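You operate a simulated robot arm through the tools that you are given. There is no shell and no other tool.

Carry out the task below with a simulated robot arm. There is one attempt and no reset: what you move stays moved.

JOB
Set the maroon trainer's belt to the green mark and lock it again.
Fine: key out and into its holder before you slacken the lock nut; the black knob's pointer ends on green, the nut tight; leave the rest alone.

Only the result counts: the job must be done as asked and must still hold three seconds after the hand-in. Knocking over, shifting, dropping, spilling or breaking anything else fails it.

ROBOT AND FRAMES
A 5-joint arm with a two-finger parallel gripper, fixed in place. Base frame: the origin is on the floor under the middle of its stand, x ahead of it, y to its left, z up. Readings come in mm, rad, newtons and seconds.
It reaches about 1134 mm from its shoulder. Its first joint turns from -2.601 to 2.601 rad. Payload 1.57 kg.
The tool frame sits at the grasp point between the pads (the TCP): z along the fingers, y along the line on which they close. The tips reach 30 mm beyond it. The gripper opens to 110 mm. The fingers are 24 mm wide and 12 mm thick; the gripper's body (48 by 112 mm) begins 78 mm behind the TCP.
Orientation is told as [roll, pitch, yaw] about the base's x, y, z axes, in that order, counted from this pose: with the fingers straight down and closing along the base's y, the tool's x points along the base's -x, its y along +y and its z along -z.

CONTROLS
- The arm moves only by the tool nudge_tool. Its arguments are lists of equal length, an entry for each row: "linear": the shift along the tool's x, y, z in mm, a list of three; "delta_rot": the turn, a rotation vector about the tool's x, y, z in rad, a list of three; "jaw": the finger opening in mm, from 0 to 110. In form: {"linear": [[tx, ty, tz], ...], "delta_rot": [[wx, wy, wz], ...], "jaw": [jaw, ...]}. A call has 1 to 20 rows; each row is the pose to reach, as a shift and turn from the pose commanded when the call began, along the tool's axes at that moment. A row lasts 0.2 s, in which the tool goes at most 50 mm and 0.15 rad; a call with a longer step from one row to the next is refused whole, and so is a gripper value outside its range. A pose out of reach is approached as far as the arm can. The call stops where the force on the tool passes 40 N (or 10 N more than at its start, if that is more) or the arm is blocked; 0.2 s more then pass. Each finger travels about 153 mm/s and halts on what it meets, pressing with about 43 N; the grip force reading is that of the motor and also rises with nothing between the fingers. The clock runs only during rows and for 0.2 s after the last one: add rows that repeat a pose to give the fingers time. The reply holds the time, the measured pose of the TCP, the force on the tool along the base axes, the opening and the grip force, in the units named above and with some noise, with the torque about the TCP (base axes, N m) and any sound that the robot's microphone picked up.
- Cameras (640 x 400 px; columns grow to the right, rows downward): "scene" is fixed at [49.3, -502.4, 1276.9]; the picture's right is [-0.57, -0.82, 0.00], its down [-0.61, 0.43, -0.66] and it looks along [0.54, -0.38, -0.75] (base axes); focal length 240 px, centre (320, 200). "wrist" rides on the gripper at [70, 16, -141] in the tool frame; the picture's right is [-0.23, 0.97, 0.00], its down [-0.85, -0.20, -0.48] and it looks along [-0.47, -0.11, 0.88] (tool axes); focal length 222 px, centre (320, 200). There is no depth. A picture from a camera that has moved, and an enlarged one, comes with that camera's place and axes in the base frame and with its lens.
- get_image(camera): a new picture of that camera. The clock stands still meanwhile.
- move_column(by): slides the trunk up (or, below 0, down) by that many mm; the arm rides with it, the base frame stays. It gives what a move gives, with no picture.
- enlarge(camera, box): a new picture of the part [left, top, right, bottom] of that camera's present view, enlarged. The clock stands still meanwhile.
- close_job(): hands the job in; it is judged then, once.

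Nothing tells you positions but the pictures and the camera data. Unless the task says otherwise, let go and move clear before handing in.

The tools are called after "Call:" by a JSON object that holds its "fn" and its "kwargs". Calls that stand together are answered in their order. nudge_tool: Moves the arm, as the interface text tells. Its arguments: {"type":"object","properties":{"linear":{"type":"array","items":{"type":"array","items":{"type":"number"}}},"delta_rot":{"type":"array","items":{"type":"array","items":{"type":"number"}}},"jaw":{"type":"array","items":{"type":"number"}}},"required":["linear","delta_rot","jaw"]} The other tools are called the same way: move_column (by) moves the trunk up or down; get_image (camera) takes a picture; enlarge (camera, box) takes an enlarged picture of a part of a camera's view; close_job () hands the job in.

At the start:

```text
time: 0.0
eef_pos: [568.0, -361.1, 997.7]
tcp_rot: [0.0, 0.001, 0.001]
ft_force: [0.5, -0.3, -0.5]
torque: [0.04, -0.03, 0.0]
finger_gap: 110.0
grip_force: 0.0
trunk travel left (down, up): [-730.0, 240.0]
```

scene: 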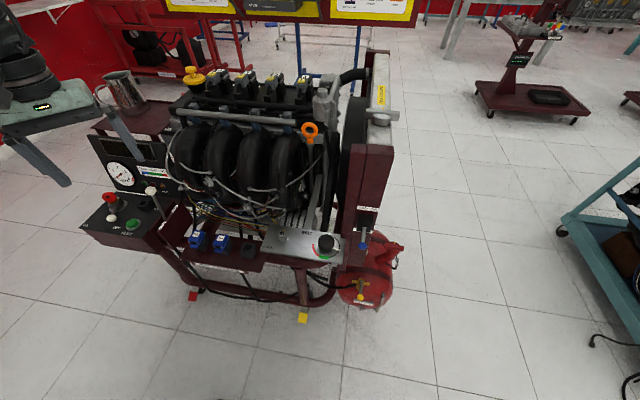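
wrist: 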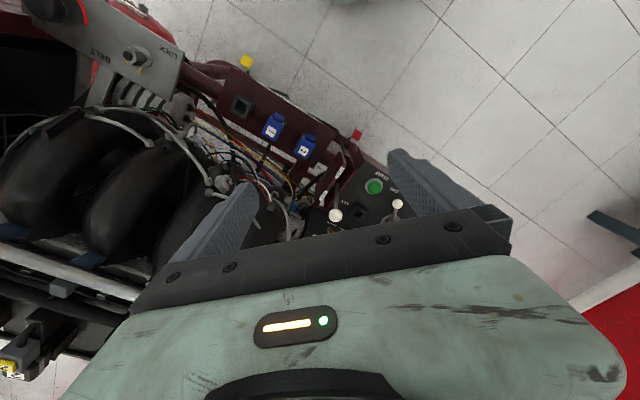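

I see a maroon engine trainer with a black knob on a plate marked BELT/LOCK, a control panel with key, and more. I'll take enlarged pictures first to find the key, its holder, the nut, and the knob.

Call:
{"fn": "enlarge", "kwargs": {"camera": "scene", "box": [230, 180, 430, 305]}}

Call:
{"fn": "enlarge", "kwargs": {"camera": "scene", "box": [70, 130, 230, 255]}}

Call:
{"fn": "enlarge", "kwargs": {"camera": "scene", "box": [160, 50, 420, 212]}}

Call:
{"fn": "enlarge", "kwargs": {"camera": "wrist", "box": [280, 120, 440, 240]}}

Call:
{"fn": "enlarge", "kwargs": {"camera": "wrist", "box": [60, 0, 260, 125]}}

```text
3.20 times, centred on (330, 242) of scene
camera zoom: at [49.3, -502.4, 1276.9], right [-0.57, -0.82, 0.0], down [-0.61, 0.43, -0.66], along [0.54, -0.38, -0.75], focal length 768 px, centre (288, 64)
```

zoom: 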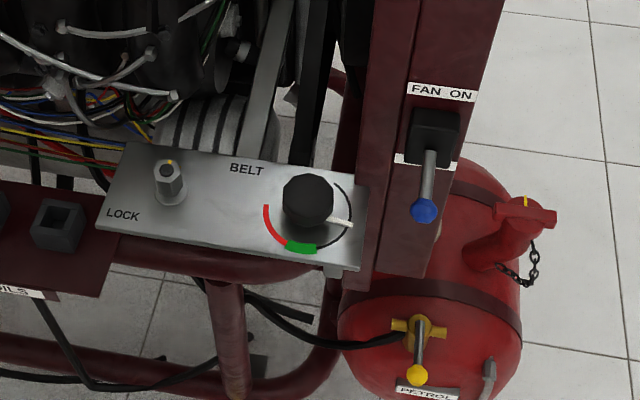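

```text
3.20 times, centred on (150, 192) of scene
camera zoom: at [49.3, -502.4, 1276.9], right [-0.57, -0.82, 0.0], down [-0.61, 0.43, -0.66], along [0.54, -0.38, -0.75], focal length 768 px, centre (864, 224)
```

zoom: 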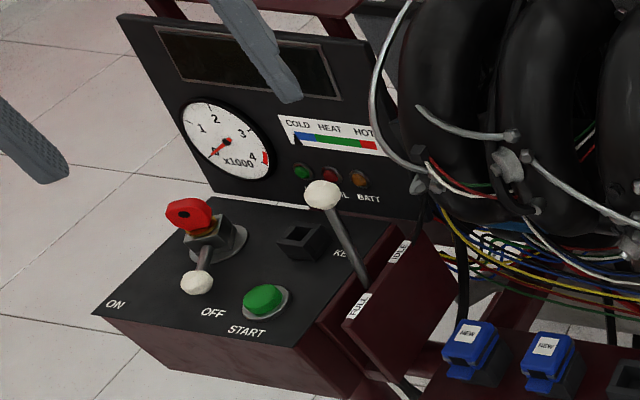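

```text
2.46 times, centred on (290, 131) of scene
camera zoom: at [49.3, -502.4, 1276.9], right [-0.57, -0.82, 0.0], down [-0.61, 0.43, -0.66], along [0.54, -0.38, -0.75], focal length 590 px, centre (394, 370)
```

zoom: 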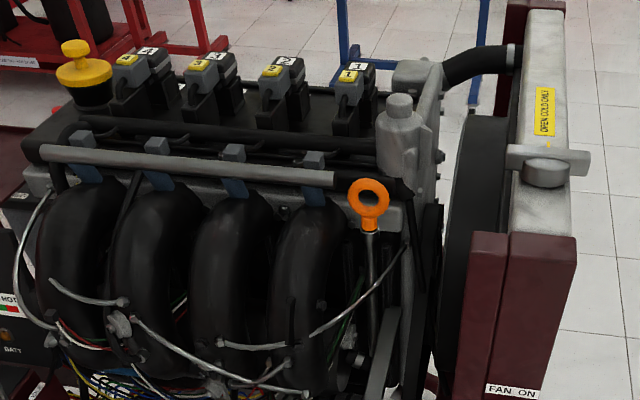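

```text
3.33 times, centred on (360, 180) of wrist
camera zoom: at [499.8, -345.0, 1137.3], right [0.23, 0.97, 0.0], down [0.85, -0.2, 0.48], along [0.47, -0.11, -0.88], focal length 740 px, centre (187, 267)
```

zoom: 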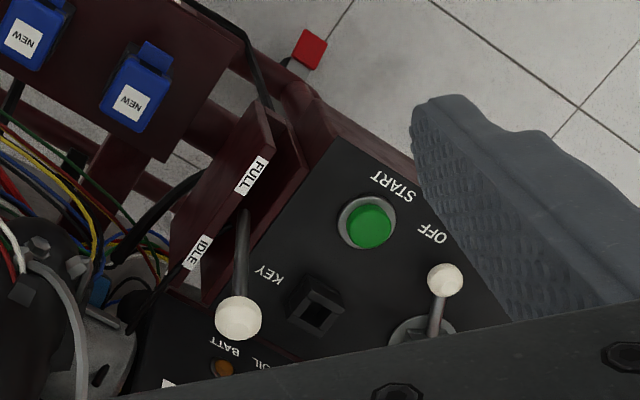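

```text
3.20 times, centred on (160, 62) of wrist
camera zoom: at [499.8, -345.0, 1137.3], right [0.23, 0.97, 0.0], down [0.85, -0.2, 0.48], along [0.47, -0.11, -0.88], focal length 711 px, centre (832, 640)
```

zoom: 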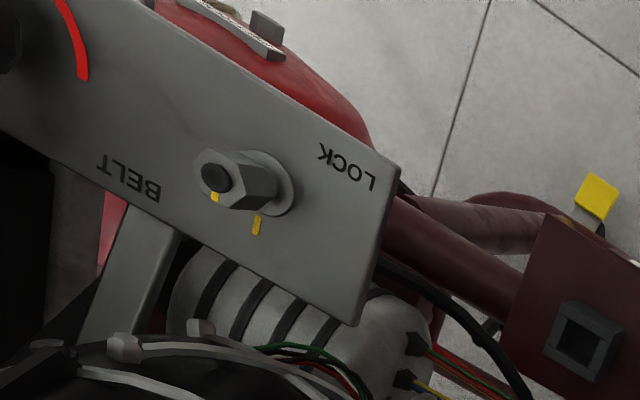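

The plate with the lock nut and black knob lies roughly at z≈695, and the control panel with the red key, the KEY holder and the START button is at about (750–850, -320…-220). I'll check the surroundings, then move the wrist camera over the key.

Call:
{"fn": "enlarge", "kwargs": {"camera": "scene", "box": [0, 20, 240, 170]}}

Call:
{"fn": "nudge_tool", "kwargs": {"linear": [[-35, 27, 10], [-70, 55, 20], [-105, 82, 30], [-140, 110, 40], [-175, 137, 50], [-175, 137, 50]], "delta_rot": [[0, 0, 0], [0, 0, 0], [0, 0, 0], [0, 0, 0], [0, 0, 0], [0, 0, 0]], "jaw": [110, 110, 110, 110, 110, 110]}}

Call:
{"fn": "get_image", "kwargs": {"camera": "wrist"}}

Call:
{"fn": "get_image", "kwargs": {"camera": "scene"}}

```text
2.67 times, centred on (120, 95) of scene
camera zoom: at [49.3, -502.4, 1276.9], right [-0.57, -0.82, 0.0], down [-0.61, 0.43, -0.66], along [0.54, -0.38, -0.75], focal length 640 px, centre (853, 480)
```

zoom: 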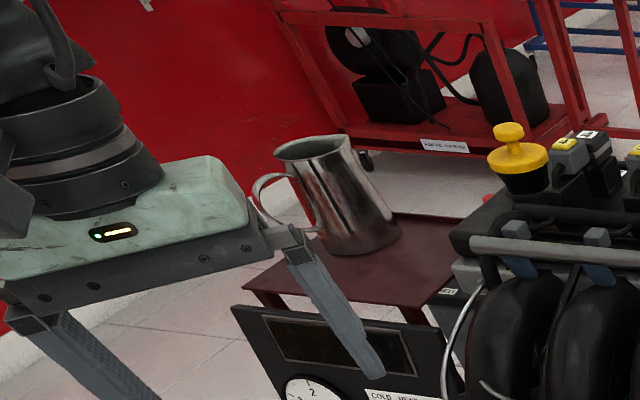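

```text
time: 1.4
eef_pos: [744.0, -221.9, 996.9]
tcp_rot: [0.001, 0.0, 0.0]
ft_force: [0.8, 1.1, -0.3]
torque: [-0.01, 0.03, -0.02]
finger_gap: 109.9
grip_force: 0.1
out of reach, approached as far as the arm can: row 1, 2, 3, 4, 5, 6
trunk travel left (down, up): [-730.0, 240.0]
```

```text
taken
camera wrist: at [674.3, -204.9, 1137.3], right [0.23, 0.97, 0.0], down [0.85, -0.2, 0.48], along [0.47, -0.11, -0.88], focal length 222 px, centre (320, 200)
```

wrist: 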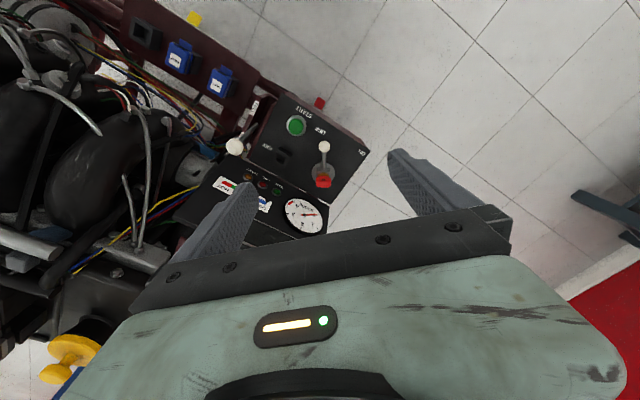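

```text
taken
```

scene: 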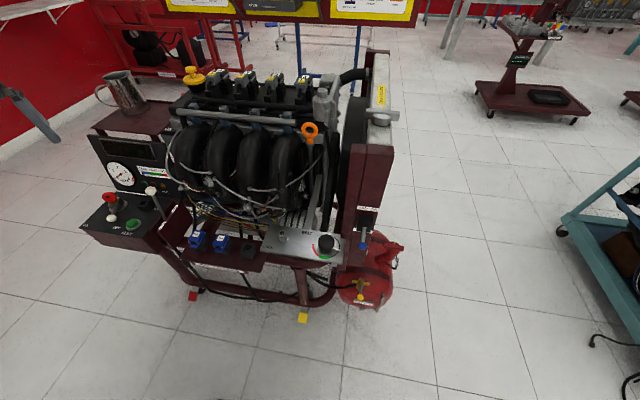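

The arm can't go lower at this trunk height, so the trunk has to come down. I take the key's red head to be at about (863, -244, 702) and the dashboard about 80 mm behind it; I'll lower the trunk and look closer.

Call:
{"fn": "move_column", "kwargs": {"by": -130}}

Call:
{"fn": "get_image", "kwargs": {"camera": "wrist"}}

Call:
{"fn": "enlarge", "kwargs": {"camera": "wrist", "box": [220, 80, 420, 230]}}

```text
time: 3.0
eef_pos: [742.8, -222.1, 867.4]
tcp_rot: [0.001, -0.001, 0.001]
ft_force: [0.1, -0.5, 0.7]
torque: [0.02, -0.01, -0.02]
finger_gap: 109.9
grip_force: 0.1
trunk travel left (down, up): [-600.0, 370.0]
```

```text
taken
camera wrist: at [673.9, -205.5, 1007.3], right [0.23, 0.97, 0.0], down [0.85, -0.2, 0.48], along [0.47, -0.11, -0.88], focal length 222 px, centre (320, 200)
```

wrist: 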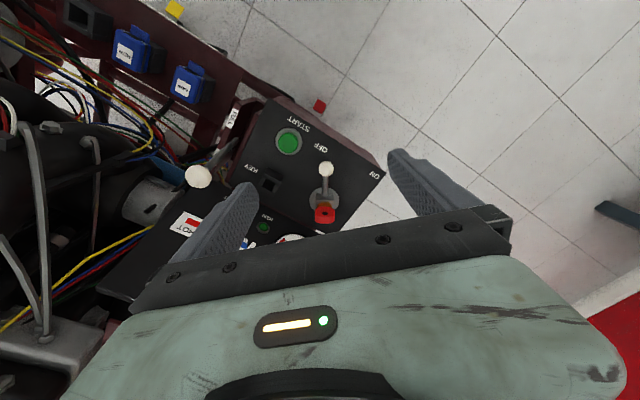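

```text
2.67 times, centred on (320, 155) of wrist
camera zoom: at [673.9, -205.5, 1007.3], right [0.23, 0.97, 0.0], down [0.85, -0.2, 0.48], along [0.47, -0.11, -0.88], focal length 592 px, centre (320, 320)
```

zoom: 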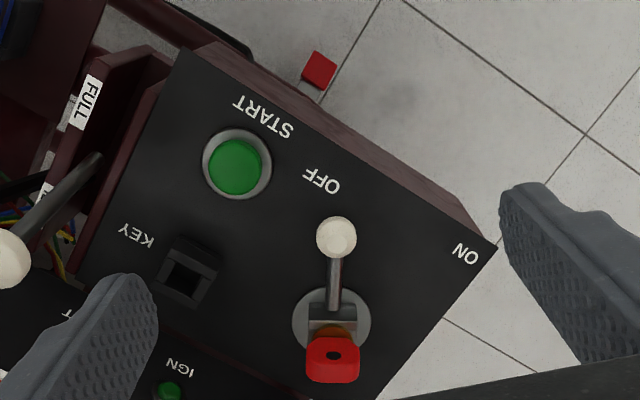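

The lever beside the key points to OFF, and the key's red head sits in a brass or grey housing. I'll rotate the tool to line up with the trainer (yaw about -0.735) and move over for a closer view of the key.

Call:
{"fn": "nudge_tool", "kwargs": {"linear": [[-16, 6, 0], [-32, 12, 0], [-48, 18, 0], [-66, 25, 0], [-83, 31, 0], [-83, 31, 0]], "delta_rot": [[0, 0, 0.147], [0, 0, 0.294], [0, 0, 0.441], [0, 0, 0.588], [0, 0, 0.735], [0, 0, 0.735]], "jaw": [110, 110, 110, 110, 110, 110]}}

Call:
{"fn": "move_column", "kwargs": {"by": -50}}

Call:
{"fn": "get_image", "kwargs": {"camera": "wrist"}}

Call:
{"fn": "get_image", "kwargs": {"camera": "scene"}}

```text
time: 4.4
eef_pos: [828.8, -190.6, 866.4]
tcp_rot: [0.001, 0.0, -0.736]
ft_force: [0.1, 0.4, 0.2]
torque: [-0.02, -0.02, 0.0]
finger_gap: 110.0
grip_force: 0.2
trunk travel left (down, up): [-600.0, 370.0]
```

```text
time: 5.3
eef_pos: [827.5, -190.2, 816.9]
tcp_rot: [0.0, -0.001, -0.736]
ft_force: [-0.3, 0.3, 0.0]
torque: [0.03, 0.0, 0.01]
finger_gap: 109.7
grip_force: 0.2
trunk travel left (down, up): [-550.0, 420.0]
```

```text
taken
camera wrist: at [788.2, -131.7, 957.3], right [0.82, 0.57, 0.0], down [0.5, -0.72, 0.48], along [0.27, -0.39, -0.88], focal length 222 px, centre (320, 200)
```

wrist: 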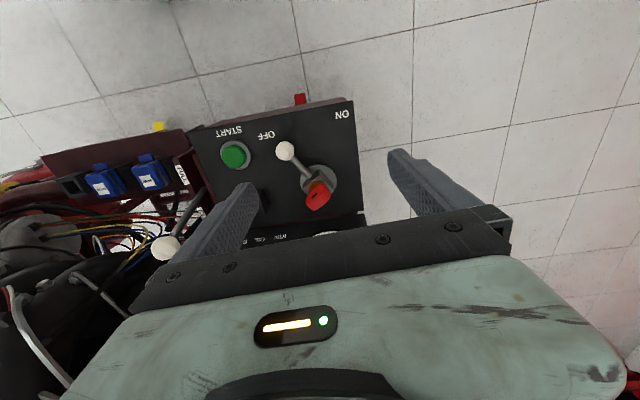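

```text
taken
```

scene: 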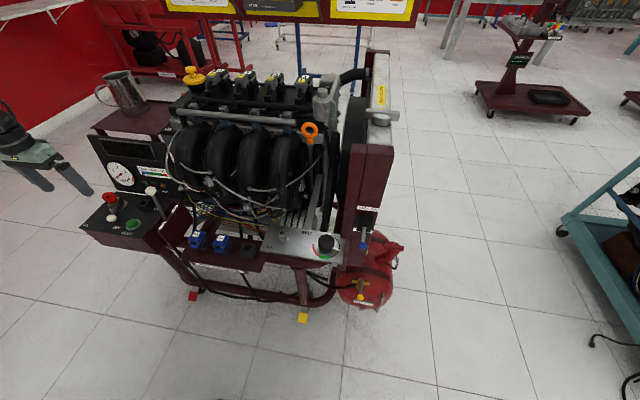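

Call:
{"fn": "enlarge", "kwargs": {"camera": "wrist", "box": [200, 90, 370, 240]}}

Call:
{"fn": "enlarge", "kwargs": {"camera": "scene", "box": [80, 170, 180, 250]}}

Call:
{"fn": "enlarge", "kwargs": {"camera": "wrist", "box": [280, 150, 360, 220]}}

```text
2.67 times, centred on (285, 165) of wrist
camera zoom: at [788.2, -131.7, 957.3], right [0.82, 0.57, 0.0], down [0.5, -0.72, 0.48], along [0.27, -0.39, -0.88], focal length 592 px, centre (413, 293)
```

zoom: 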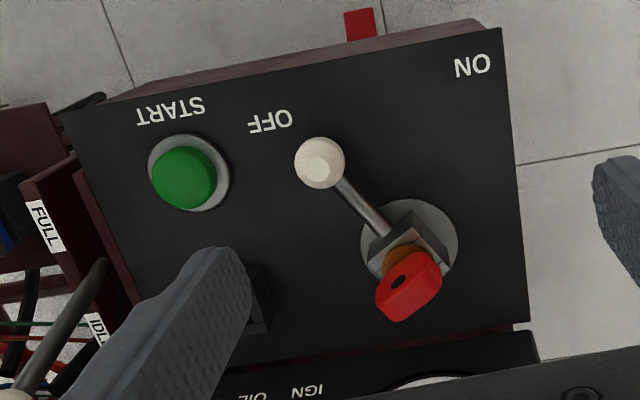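

```text
5.00 times, centred on (130, 210) of scene
camera zoom: at [49.3, -502.4, 1276.9], right [-0.57, -0.82, 0.0], down [-0.61, 0.43, -0.66], along [0.54, -0.38, -0.75], focal length 1199 px, centre (1270, 150)
```

zoom: 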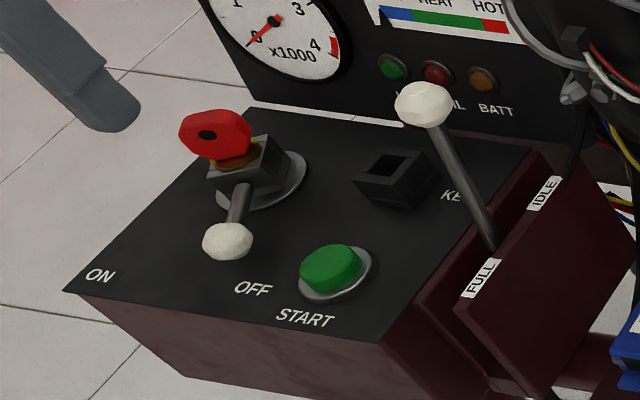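

```text
5.71 times, centred on (320, 185) of wrist
camera zoom: at [788.2, -131.7, 957.3], right [0.82, 0.57, 0.0], down [0.5, -0.72, 0.48], along [0.27, -0.39, -0.88], focal length 1269 px, centre (320, 286)
```

zoom: 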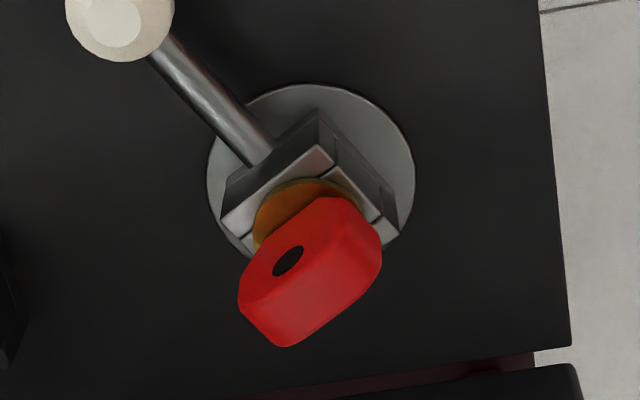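

The lever points at OFF, and the key is a flat red bow standing upright over the switch axis at about (862, -243), with the cube top at about z=685. Before grasping it I'll look closely at the KEY holder, which should be at about (800, -319, 681).

Call:
{"fn": "nudge_tool", "kwargs": {"linear": [[2, -33, 0], [4, -66, 0], [6, -98, 0], [6, -98, 0]], "delta_rot": [[0, 0, 0], [0, 0, 0], [0, 0, 0], [0, 0, 0]], "jaw": [110, 110, 110, 110]}}

Call:
{"fn": "get_image", "kwargs": {"camera": "wrist"}}

Call:
{"fn": "enlarge", "kwargs": {"camera": "wrist", "box": [260, 130, 380, 230]}}

```text
time: 6.3
eef_pos: [758.6, -262.1, 817.1]
tcp_rot: [0.0, 0.0, -0.735]
ft_force: [0.5, -0.6, -0.3]
torque: [0.0, -0.04, 0.0]
finger_gap: 110.0
grip_force: 0.0
trunk travel left (down, up): [-550.0, 420.0]
```

```text
taken
camera wrist: at [718.2, -203.3, 957.3], right [0.82, 0.57, 0.0], down [0.5, -0.72, 0.48], along [0.27, -0.39, -0.88], focal length 222 px, centre (320, 200)
```

wrist: 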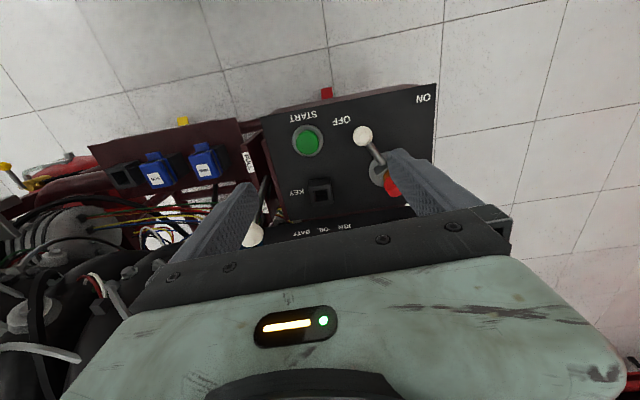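

```text
4.00 times, centred on (320, 180) of wrist
camera zoom: at [718.2, -203.3, 957.3], right [0.82, 0.57, 0.0], down [0.5, -0.72, 0.48], along [0.27, -0.39, -0.88], focal length 888 px, centre (320, 280)
```

zoom: 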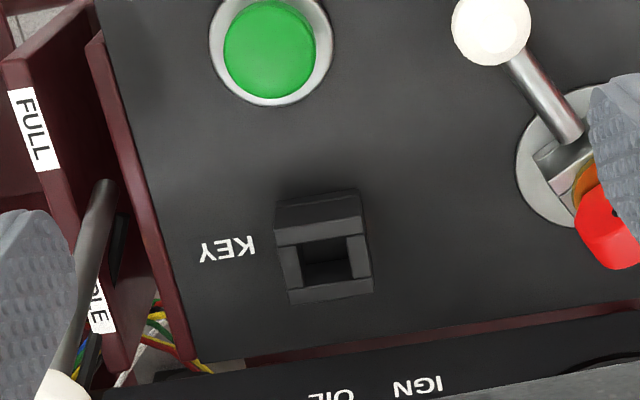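

The KEY holder is a square socket with its hole at about (801, -319, 680). Next I'll rotate the tool so the fingers close across the key's flat faces (yaw about -1.83), center it above the key, and stay high.

Call:
{"fn": "nudge_tool", "kwargs": {"linear": [[-8, 10.4, 0], [-16, 20.7, 0], [-24, 31, 0], [-32, 41.5, 0], [-40, 52, 0], [-48, 62.5, 0], [-56, 73, 0], [-63.3, 82.9, 0], [-63.3, 82.9, 0]], "delta_rot": [[0, 0, 0.137], [0, 0, 0.274], [0, 0, 0.411], [0, 0, 0.548], [0, 0, 0.685], [0, 0, 0.822], [0, 0, 0.959], [0, 0, 1.095], [0, 0, 1.095]], "jaw": [80, 70, 70, 70, 70, 70, 70, 70, 70]}}

Call:
{"fn": "get_image", "kwargs": {"camera": "wrist"}}

Call:
{"fn": "enlarge", "kwargs": {"camera": "wrist", "box": [240, 130, 400, 250]}}

Call:
{"fn": "get_image", "kwargs": {"camera": "scene"}}

```text
time: 8.3
eef_pos: [862.3, -243.2, 817.7]
tcp_rot: [0.0, -0.001, -1.832]
ft_force: [0.4, 0.0, -1.5]
torque: [-0.02, 0.02, -0.02]
finger_gap: 69.9
grip_force: 0.1
trunk travel left (down, up): [-550.0, 420.0]
```

```text
taken
camera wrist: at [895.9, -178.8, 957.2], right [0.88, -0.47, 0.0], down [-0.41, -0.77, 0.48], along [-0.23, -0.42, -0.88], focal length 222 px, centre (320, 200)
```

wrist: 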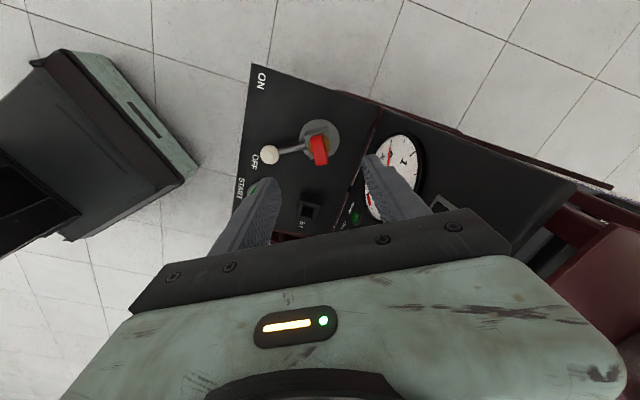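

```text
3.33 times, centred on (320, 190) of wrist
camera zoom: at [895.9, -178.8, 957.2], right [0.88, -0.47, 0.0], down [-0.41, -0.77, 0.48], along [-0.23, -0.42, -0.88], focal length 740 px, centre (320, 233)
```

zoom: 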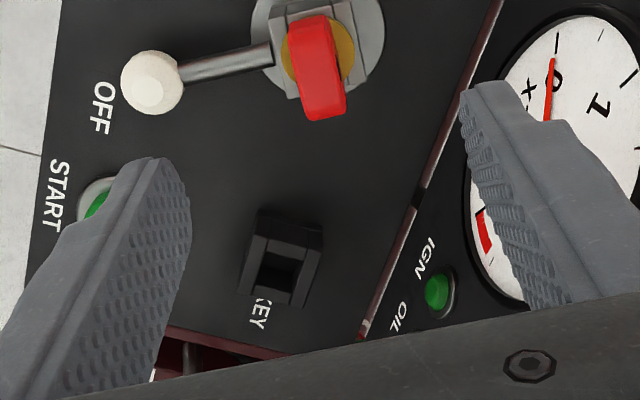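

```text
taken
```

scene: 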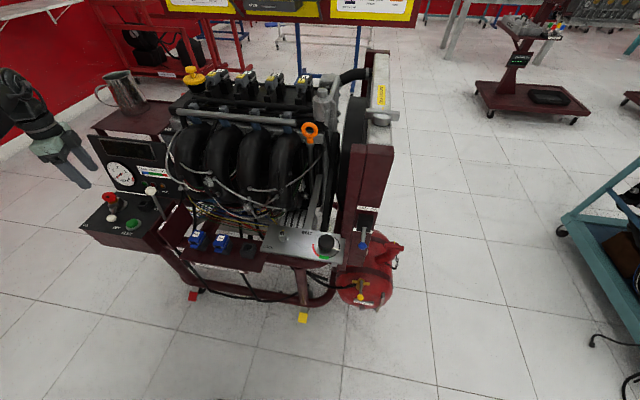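

The TCP is now above the key axis, which I estimate at (861, -242.5) with the TCP at (862, -242). I'll lower by 60 mm and check the alignment again.

Call:
{"fn": "move_column", "kwargs": {"by": -60}}

Call:
{"fn": "get_image", "kwargs": {"camera": "wrist"}}

Call:
{"fn": "enlarge", "kwargs": {"camera": "wrist", "box": [240, 100, 400, 220]}}

Call:
{"fn": "enlarge", "kwargs": {"camera": "scene", "box": [20, 100, 180, 240]}}

```text
time: 9.3
eef_pos: [860.5, -242.4, 757.5]
tcp_rot: [-0.001, 0.001, -1.832]
ft_force: [-0.3, -0.1, -0.2]
torque: [0.0, 0.01, 0.01]
finger_gap: 70.1
grip_force: 0.0
trunk travel left (down, up): [-490.0, 480.0]
```

```text
taken
camera wrist: at [895.6, -178.7, 897.3], right [0.88, -0.47, 0.0], down [-0.41, -0.78, 0.48], along [-0.22, -0.42, -0.88], focal length 222 px, centre (320, 200)
```

wrist: 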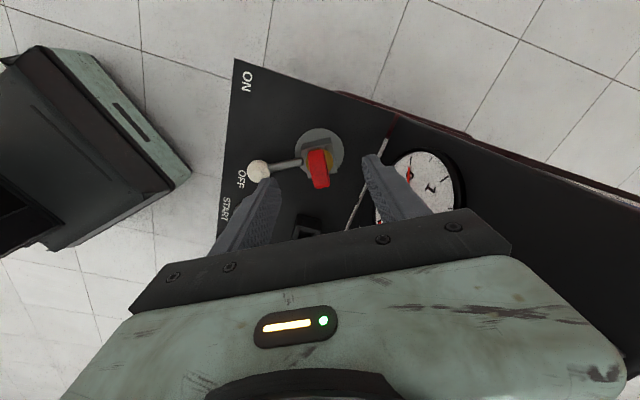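

```text
3.33 times, centred on (320, 160) of wrist
camera zoom: at [895.6, -178.7, 897.3], right [0.88, -0.47, 0.0], down [-0.41, -0.78, 0.48], along [-0.22, -0.42, -0.88], focal length 740 px, centre (320, 333)
```

zoom: 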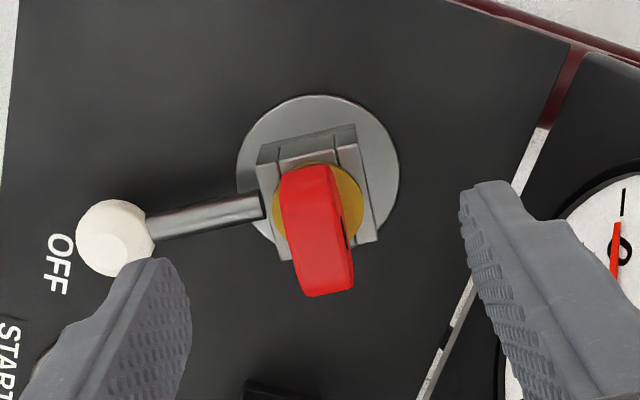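

```text
2.86 times, centred on (100, 170) of scene
camera zoom: at [49.3, -502.4, 1276.9], right [-0.57, -0.82, 0.0], down [-0.61, 0.43, -0.66], along [0.54, -0.38, -0.75], focal length 685 px, centre (949, 286)
```

zoom: 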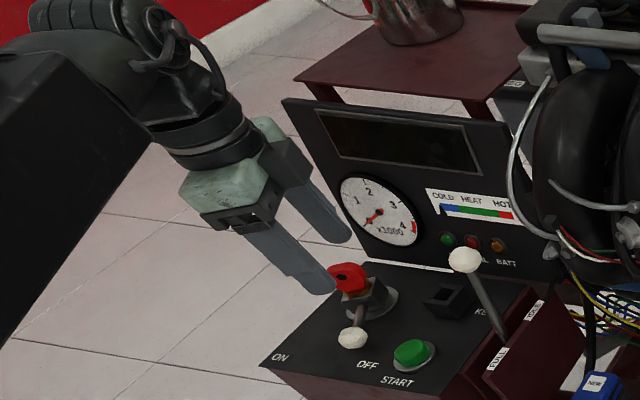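

The key axis is about 1.5 mm off the tool axis, so I'll correct that. I'll also test whether the arm can go straight down by itself before closing on the bow.

Call:
{"fn": "nudge_tool", "kwargs": {"linear": [[-0.8, -1.3, 0], [-0.8, -1.3, 5], [-0.8, -1.3, 10], [-0.8, -1.3, 15], [-0.8, -1.3, 15]], "delta_rot": [[0, 0, 0], [0, 0, 0], [0, 0, 0], [0, 0, 0], [0, 0, 0]], "jaw": [60, 50, 50, 50, 50]}}

Call:
{"fn": "enlarge", "kwargs": {"camera": "wrist", "box": [240, 100, 400, 220]}}

```text
time: 10.5
eef_pos: [860.9, -242.3, 757.4]
tcp_rot: [0.0, 0.0, -1.831]
ft_force: [0.2, -0.4, 0.2]
torque: [0.0, -0.02, 0.01]
finger_gap: 49.9
grip_force: 0.0
out of reach, approached as far as the arm can: row 2, 3, 4, 5
trunk travel left (down, up): [-490.0, 480.0]
```

```text
3.33 times, centred on (320, 160) of wrist
camera zoom: at [894.0, -179.1, 897.3], right [0.88, -0.47, 0.0], down [-0.41, -0.78, 0.48], along [-0.22, -0.42, -0.88], focal length 740 px, centre (320, 333)
```

zoom: 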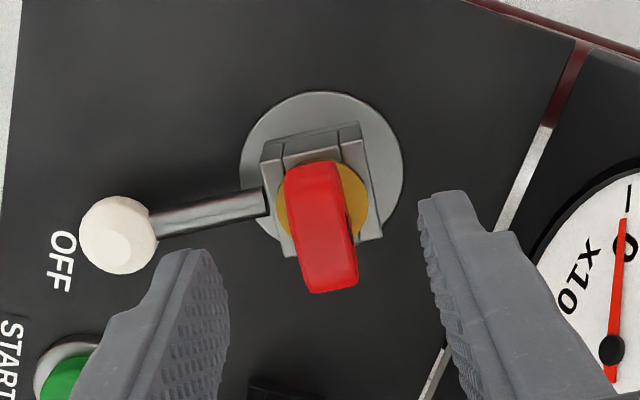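

The arm is at its lower vertical limit relative to the trunk. I'll raise the arm 100 mm within its range and lower the trunk to match, which gives me force-guarded vertical motion with the arm.

Call:
{"fn": "nudge_tool", "kwargs": {"linear": [[0, 0, -25], [0, 0, -50], [0, 0, -75], [0, 0, -100], [0, 0, -100]], "delta_rot": [[0, 0, 0], [0, 0, 0], [0, 0, 0], [0, 0, 0], [0, 0, 0]], "jaw": [50, 50, 50, 50, 50]}}

Call:
{"fn": "move_column", "kwargs": {"by": -100}}

Call:
{"fn": "enlarge", "kwargs": {"camera": "wrist", "box": [240, 100, 400, 220]}}

Call:
{"fn": "get_image", "kwargs": {"camera": "scene"}}

```text
time: 11.7
eef_pos: [856.4, -238.5, 756.5]
tcp_rot: [0.0, 0.001, -1.831]
ft_force: [1.0, -0.8, -0.3]
torque: [0.02, 0.01, -0.02]
finger_gap: 50.1
grip_force: 0.0
out of reach, approached as far as the arm can: row 1, 2, 3, 4, 5
trunk travel left (down, up): [-490.0, 480.0]
```

```text
time: 12.5
eef_pos: [854.5, -237.5, 709.8]
tcp_rot: [0.004, -0.001, -1.83]
ft_force: [5.2, -0.7, 44.4]
torque: [0.27, 1.1, -0.06]
finger_gap: 47.3
grip_force: 0.1
trunk travel left (down, up): [-440.0, 530.0]
stopped: the force on the tool passed its limit at 502 N (the readings are from after the stop); the commanded pose is now the measured one
```

```text
3.33 times, centred on (320, 160) of wrist
camera zoom: at [887.3, -175.1, 850.1], right [0.88, -0.47, 0.0], down [-0.41, -0.77, 0.48], along [-0.22, -0.42, -0.88], focal length 740 px, centre (320, 333)
```

zoom: 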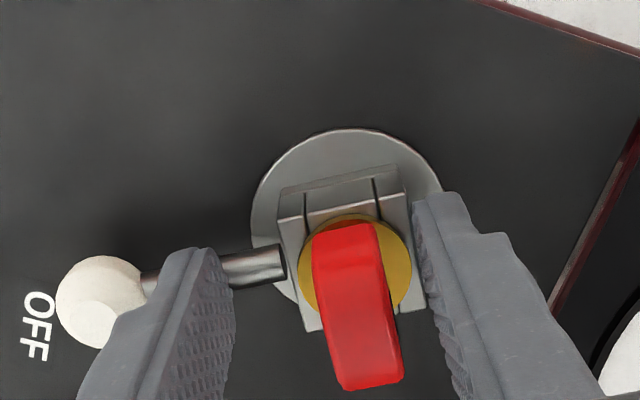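

```text
taken
```

scene: 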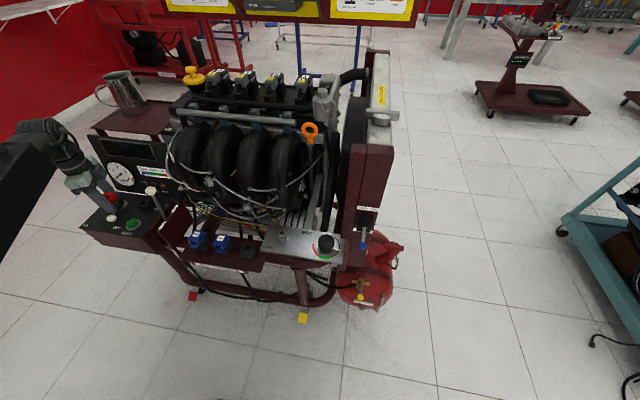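

The upward nudge was out of reach too, so the trunk move pressed the fingertips onto the switch lever. That was my error, because I chained calls that depended on each other. I'll raise the trunk now to relieve the contact and check the state.

Call:
{"fn": "move_column", "kwargs": {"by": 25}}

```text
time: 13.2
eef_pos: [855.2, -239.7, 730.9]
tcp_rot: [0.002, -0.001, -1.831]
ft_force: [-1.5, 0.0, -0.1]
torque: [0.02, 0.02, -0.01]
finger_gap: 50.1
grip_force: 0.0
trunk travel left (down, up): [-465.0, 505.0]
```

Call:
{"fn": "get_image", "kwargs": {"camera": "wrist"}}

Call:
{"fn": "enlarge", "kwargs": {"camera": "wrist", "box": [240, 100, 400, 220]}}

Call:
{"fn": "enlarge", "kwargs": {"camera": "scene", "box": [60, 160, 180, 250]}}

```text
taken
camera wrist: at [889.6, -175.8, 871.3], right [0.88, -0.47, 0.0], down [-0.41, -0.77, 0.48], along [-0.22, -0.42, -0.88], focal length 222 px, centre (320, 200)
```

wrist: 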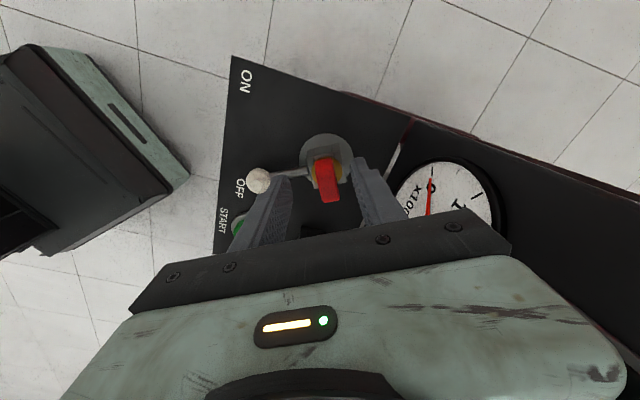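

```text
3.33 times, centred on (320, 160) of wrist
camera zoom: at [889.6, -175.8, 871.3], right [0.88, -0.47, 0.0], down [-0.41, -0.77, 0.48], along [-0.22, -0.42, -0.88], focal length 740 px, centre (320, 333)
```

zoom: 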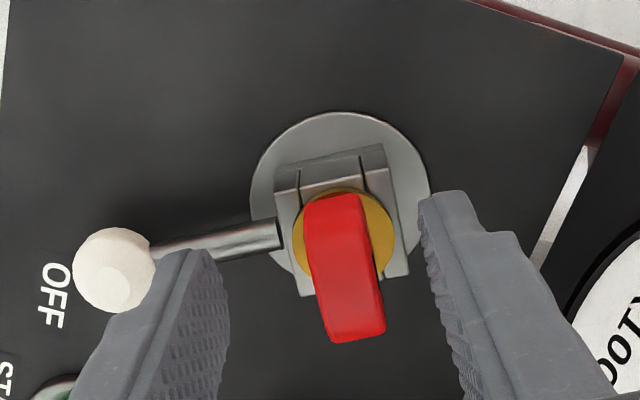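

```text
4.44 times, centred on (120, 205) of scene
camera zoom: at [49.3, -502.4, 1276.9], right [-0.57, -0.82, 0.0], down [-0.61, 0.43, -0.66], along [0.54, -0.38, -0.75], focal length 1066 px, centre (1209, 178)
```

zoom: 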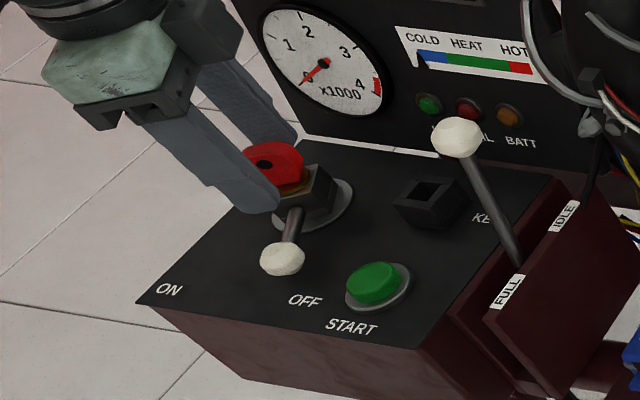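

The lever and key look unchanged. The arm apparently moves only in the horizontal plane when the tool is vertical (SCARA-like), so height comes from the trunk alone and I'll use small trunk steps near contact. I'm re-centering over the key now.

Call:
{"fn": "nudge_tool", "kwargs": {"linear": [[-1.1, 2.5, 0], [-2.2, 5, 0], [-2.2, 5, 0]], "delta_rot": [[0, 0, 0], [0, 0, 0], [0, 0, 0]], "jaw": [50, 50, 50]}}

Call:
{"fn": "enlarge", "kwargs": {"camera": "wrist", "box": [240, 100, 400, 220]}}

```text
time: 14.0
eef_pos: [860.0, -243.6, 732.0]
tcp_rot: [0.001, -0.003, -1.832]
ft_force: [-0.3, -0.8, 0.0]
torque: [-0.02, 0.01, 0.01]
finger_gap: 50.2
grip_force: 0.1
trunk travel left (down, up): [-465.0, 505.0]
```

```text
3.33 times, centred on (320, 160) of wrist
camera zoom: at [893.6, -180.0, 871.5], right [0.88, -0.47, 0.0], down [-0.41, -0.77, 0.48], along [-0.22, -0.42, -0.88], focal length 740 px, centre (320, 333)
```

zoom: 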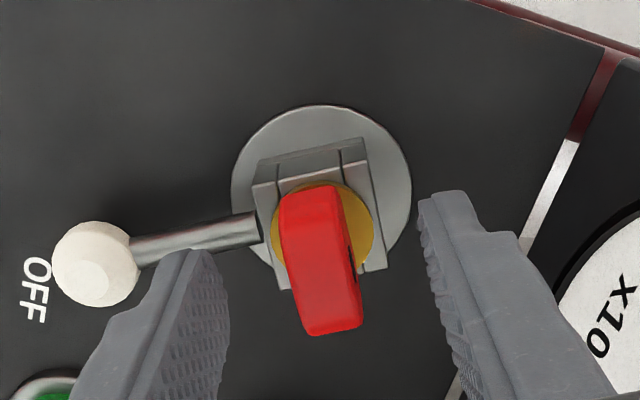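

It's centered now. I'll lower by a gentle 8 mm, which puts the tips at z≈692, still above the cube top.

Call:
{"fn": "move_column", "kwargs": {"by": -8}}

Call:
{"fn": "enlarge", "kwargs": {"camera": "wrist", "box": [240, 100, 400, 220]}}

Call:
{"fn": "enlarge", "kwargs": {"camera": "scene", "box": [70, 170, 150, 230]}}

```text
time: 14.6
eef_pos: [859.9, -243.2, 723.0]
tcp_rot: [0.0, -0.001, -1.83]
ft_force: [0.5, 0.1, 0.2]
torque: [0.03, 0.01, -0.01]
finger_gap: 50.0
grip_force: 0.0
trunk travel left (down, up): [-457.0, 513.0]
```

```text
3.33 times, centred on (320, 160) of wrist
camera zoom: at [893.6, -180.0, 863.5], right [0.88, -0.47, 0.0], down [-0.41, -0.77, 0.48], along [-0.22, -0.42, -0.88], focal length 740 px, centre (320, 333)
```

zoom: 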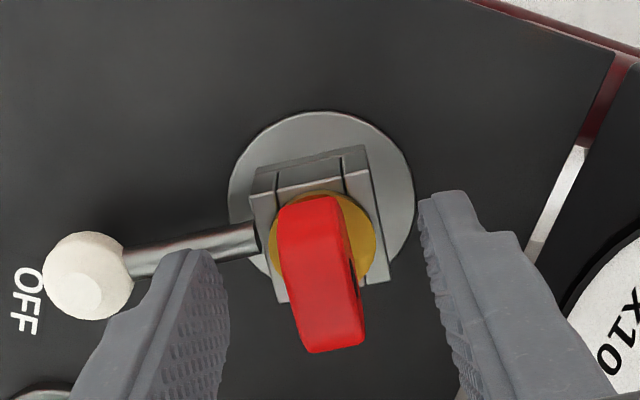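

```text
6.67 times, centred on (110, 200) of scene
camera zoom: at [49.3, -502.4, 1276.9], right [-0.57, -0.82, 0.0], down [-0.61, 0.43, -0.66], along [0.54, -0.38, -0.75], focal length 1599 px, centre (1720, 200)
```

zoom: 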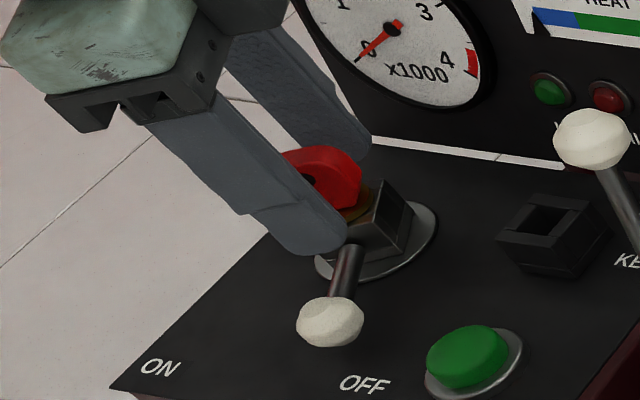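

The fingers straddle the bow with the tips just above the cube. Closing on the key now.

Call:
{"fn": "nudge_tool", "kwargs": {"linear": [[0, 0, 0], [0, 0, 0], [0, 0, 0], [0, 0, 0], [0, 0, 0]], "delta_rot": [[0, 0, 0], [0, 0, 0], [0, 0, 0], [0, 0, 0], [0, 0, 0]], "jaw": [35, 22, 14, 5, 5]}}

Call:
{"fn": "enlarge", "kwargs": {"camera": "wrist", "box": [240, 100, 400, 220]}}

Call:
{"fn": "enlarge", "kwargs": {"camera": "scene", "box": [70, 170, 150, 230]}}

```text
time: 15.8
eef_pos: [859.9, -243.3, 723.4]
tcp_rot: [0.001, -0.002, -1.831]
ft_force: [-0.5, 0.4, -0.1]
torque: [0.02, -0.01, 0.01]
finger_gap: 12.9
grip_force: 29.9
trunk travel left (down, up): [-457.0, 513.0]
```

```text
3.33 times, centred on (320, 160) of wrist
camera zoom: at [893.6, -180.0, 863.5], right [0.88, -0.47, 0.0], down [-0.41, -0.77, 0.48], along [-0.22, -0.42, -0.88], focal length 740 px, centre (320, 333)
```

zoom: 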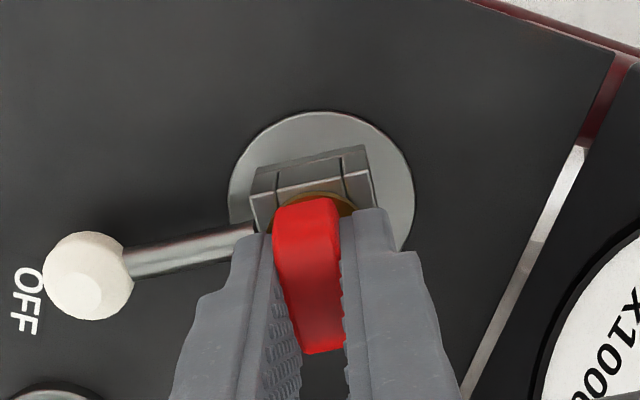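

```text
6.67 times, centred on (110, 200) of scene
camera zoom: at [49.3, -502.4, 1276.9], right [-0.57, -0.82, 0.0], down [-0.61, 0.43, -0.66], along [0.54, -0.38, -0.75], focal length 1599 px, centre (1720, 200)
```

zoom: 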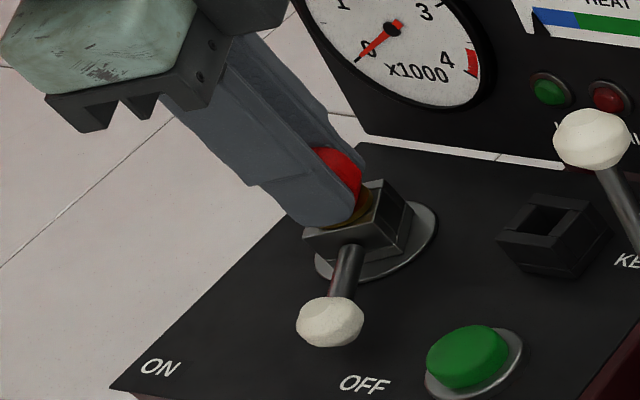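

The key is gripped (gap 12.9 mm). I'll pull it up in small trunk steps.

Call:
{"fn": "nudge_tool", "kwargs": {"linear": [[0, 0, 0], [0, 0, 0]], "delta_rot": [[0, 0, 0], [0, 0, 0]], "jaw": [0, 0]}}

Call:
{"fn": "move_column", "kwargs": {"by": 8}}

Call:
{"fn": "enlarge", "kwargs": {"camera": "wrist", "box": [240, 100, 400, 220]}}

```text
time: 16.4
eef_pos: [860.6, -244.4, 723.6]
tcp_rot: [0.0, -0.003, -1.832]
ft_force: [0.2, -0.2, 0.5]
torque: [-0.04, -0.01, 0.03]
finger_gap: 12.7
grip_force: 29.8
trunk travel left (down, up): [-457.0, 513.0]
```

```text
time: 16.9
eef_pos: [860.1, -243.9, 730.4]
tcp_rot: [0.0, -0.003, -1.831]
ft_force: [1.2, -0.2, -0.5]
torque: [0.01, 0.01, 0.0]
finger_gap: 12.7
grip_force: 29.2
trunk travel left (down, up): [-465.0, 505.0]
```

```text
3.33 times, centred on (320, 160) of wrist
camera zoom: at [893.7, -180.0, 871.5], right [0.88, -0.47, 0.0], down [-0.41, -0.77, 0.48], along [-0.22, -0.42, -0.88], focal length 740 px, centre (320, 333)
```

zoom: 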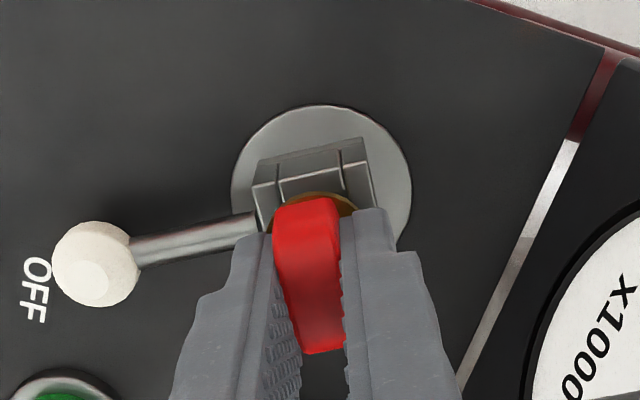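

The key rises freely. I'll keep pulling up.

Call:
{"fn": "move_column", "kwargs": {"by": 20}}

Call:
{"fn": "enlarge", "kwargs": {"camera": "wrist", "box": [240, 100, 400, 220]}}

Call:
{"fn": "enlarge", "kwargs": {"camera": "scene", "box": [70, 170, 150, 230]}}

```text
time: 17.6
eef_pos: [860.1, -244.6, 751.8]
tcp_rot: [0.0, -0.002, -1.831]
ft_force: [0.2, -1.0, -0.3]
torque: [0.04, 0.02, 0.04]
finger_gap: 12.9
grip_force: 29.8
trunk travel left (down, up): [-485.0, 485.0]
```

```text
3.33 times, centred on (320, 160) of wrist
camera zoom: at [893.7, -180.0, 891.5], right [0.88, -0.47, 0.0], down [-0.41, -0.77, 0.48], along [-0.22, -0.42, -0.88], focal length 740 px, centre (320, 333)
```

zoom: 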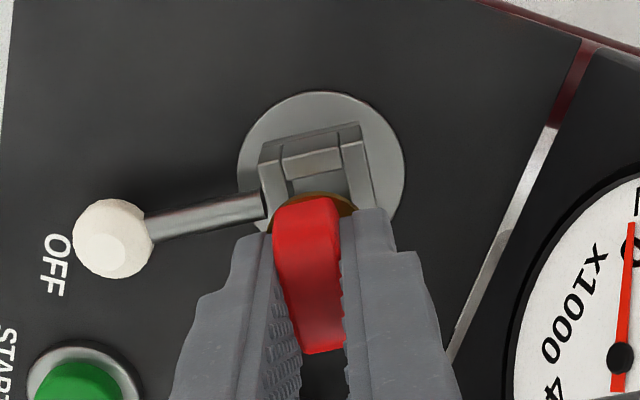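

```text
6.67 times, centred on (110, 200) of scene
camera zoom: at [49.3, -502.4, 1276.9], right [-0.57, -0.82, 0.0], down [-0.61, 0.43, -0.66], along [0.54, -0.38, -0.75], focal length 1599 px, centre (1720, 200)
```

zoom: 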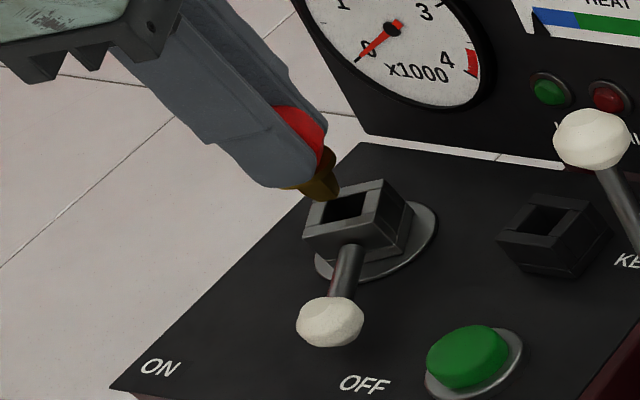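

The key is out of the switch. I'll raise a little more and look at the shank's shape.

Call:
{"fn": "move_column", "kwargs": {"by": 25}}

Call:
{"fn": "enlarge", "kwargs": {"camera": "scene", "box": [70, 160, 150, 220]}}

Call:
{"fn": "enlarge", "kwargs": {"camera": "wrist", "box": [240, 100, 400, 220]}}

```text
time: 18.3
eef_pos: [857.8, -244.1, 776.5]
tcp_rot: [0.0, -0.002, -1.833]
ft_force: [0.5, -0.5, -0.1]
torque: [0.02, -0.02, 0.01]
finger_gap: 12.8
grip_force: 30.4
trunk travel left (down, up): [-510.0, 460.0]
```

```text
6.67 times, centred on (110, 190) of scene
camera zoom: at [49.3, -502.4, 1276.9], right [-0.57, -0.82, 0.0], down [-0.61, 0.43, -0.66], along [0.54, -0.38, -0.75], focal length 1599 px, centre (1720, 267)
```

zoom: 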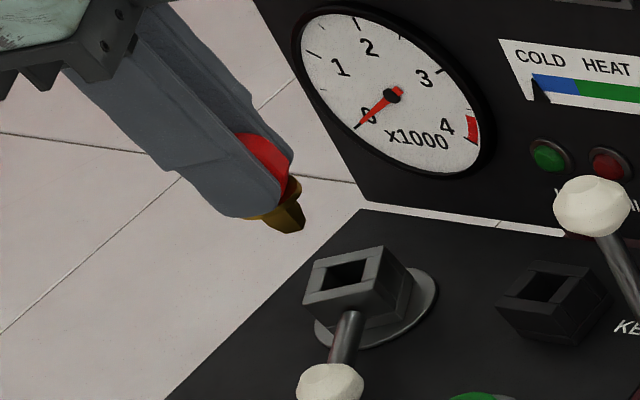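

```text
3.33 times, centred on (320, 160) of wrist
camera zoom: at [893.7, -180.0, 916.5], right [0.88, -0.47, 0.0], down [-0.41, -0.77, 0.48], along [-0.22, -0.42, -0.88], focal length 740 px, centre (320, 333)
```

zoom: 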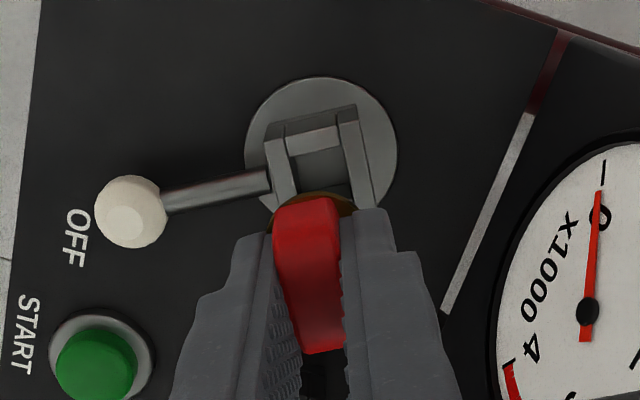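

The key has a short square brass shank with a tapered tip, and the switch and holder have similar square sockets. I'll record exactly how the switch socket looks right under the key, so I can match the holder socket to the same pixels later.

Call:
{"fn": "enlarge", "kwargs": {"camera": "wrist", "box": [288, 110, 352, 150]}}

```text
10.00 times, centred on (320, 130) of wrist
camera zoom: at [893.7, -180.0, 916.5], right [0.88, -0.47, 0.0], down [-0.41, -0.77, 0.48], along [-0.22, -0.42, -0.88], focal length 2221 px, centre (320, 900)
```

zoom: 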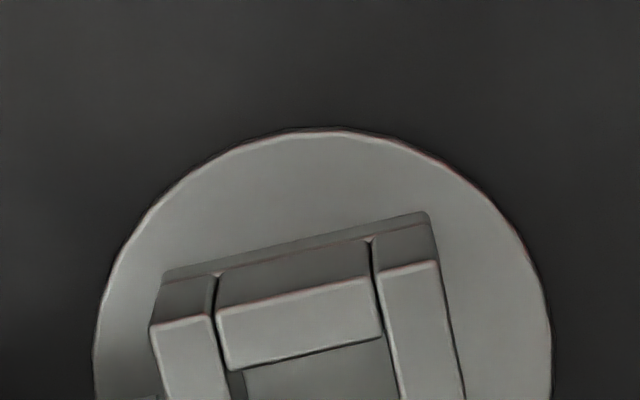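

Call:
{"fn": "enlarge", "kwargs": {"camera": "wrist", "box": [288, 125, 352, 165]}}

Call:
{"fn": "get_image", "kwargs": {"camera": "wrist"}}

```text
10.00 times, centred on (320, 145) of wrist
camera zoom: at [893.7, -180.0, 916.5], right [0.88, -0.47, 0.0], down [-0.41, -0.77, 0.48], along [-0.22, -0.42, -0.88], focal length 2221 px, centre (320, 750)
```

zoom: 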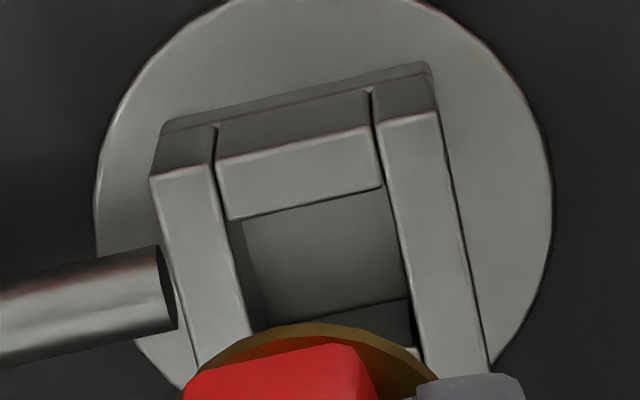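

```text
taken
camera wrist: at [893.7, -180.0, 916.5], right [0.88, -0.47, 0.0], down [-0.41, -0.77, 0.48], along [-0.22, -0.42, -0.88], focal length 222 px, centre (320, 200)
```

wrist: 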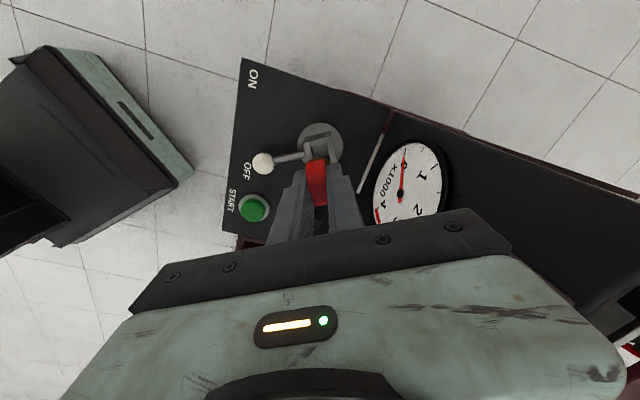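

The reference is recorded: at TCP z=775.5 the socket's far corners sit at (150,178) and (438,112) in the 10x zoom. I'll carry the key over to the holder and turn it +60° so the square shank lines up with the holder socket.

Call:
{"fn": "nudge_tool", "kwargs": {"linear": [[-11.1, -4.7, 0], [-22.3, -9.4, 0], [-33.4, -14.1, 0], [-44.5, -18.8, 0], [-55.7, -23.4, 0], [-66.8, -28.1, 0], [-78, -32.8, 0], [-89.1, -37.5, 0], [-89.1, -37.5, 0]], "delta_rot": [[0, 0, -0.131], [0, 0, -0.262], [0, 0, -0.393], [0, 0, -0.523], [0, 0, -0.654], [0, 0, -0.785], [0, 0, -0.916], [0, 0, -1.046], [0, 0, -1.046]], "jaw": [0, 0, 0, 0, 0, 0, 0, 0, 0]}}

Call:
{"fn": "get_image", "kwargs": {"camera": "wrist"}}

Call:
{"fn": "enlarge", "kwargs": {"camera": "wrist", "box": [288, 125, 352, 165]}}

Call:
{"fn": "enlarge", "kwargs": {"camera": "scene", "box": [70, 150, 190, 240]}}

```text
time: 20.3
eef_pos: [800.7, -319.2, 777.0]
tcp_rot: [0.0, -0.001, -0.782]
ft_force: [0.2, 0.4, -0.2]
torque: [-0.02, -0.02, 0.0]
finger_gap: 12.7
grip_force: 29.6
trunk travel left (down, up): [-510.0, 460.0]
```

```text
taken
camera wrist: at [763.3, -258.2, 916.5], right [0.85, 0.53, 0.0], down [0.47, -0.74, 0.48], along [0.25, -0.41, -0.88], focal length 222 px, centre (320, 200)
```

wrist: 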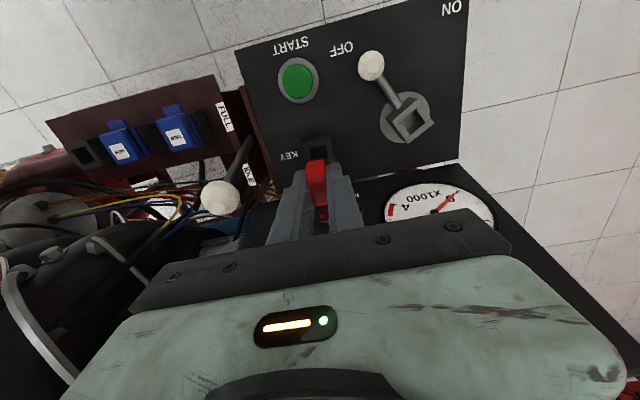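

```text
10.00 times, centred on (320, 145) of wrist
camera zoom: at [763.3, -258.2, 916.5], right [0.85, 0.53, 0.0], down [0.47, -0.74, 0.48], along [0.25, -0.41, -0.88], focal length 2221 px, centre (320, 750)
```

zoom: 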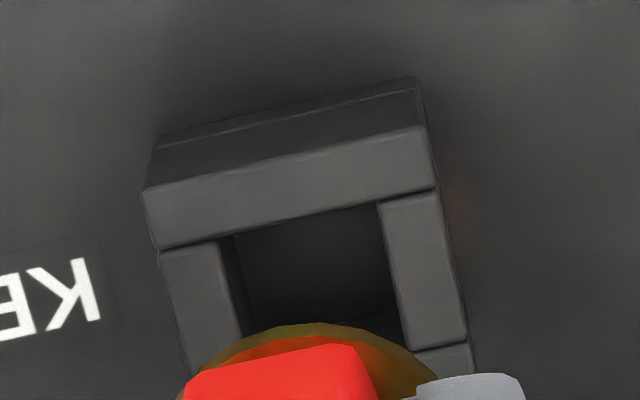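

```text
4.44 times, centred on (130, 195) of scene
camera zoom: at [49.3, -502.4, 1276.9], right [-0.57, -0.82, 0.0], down [-0.61, 0.43, -0.66], along [0.54, -0.38, -0.75], focal length 1066 px, centre (1164, 222)
```

zoom: 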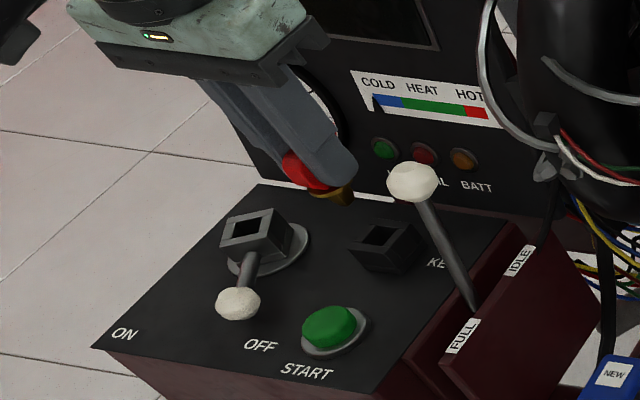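

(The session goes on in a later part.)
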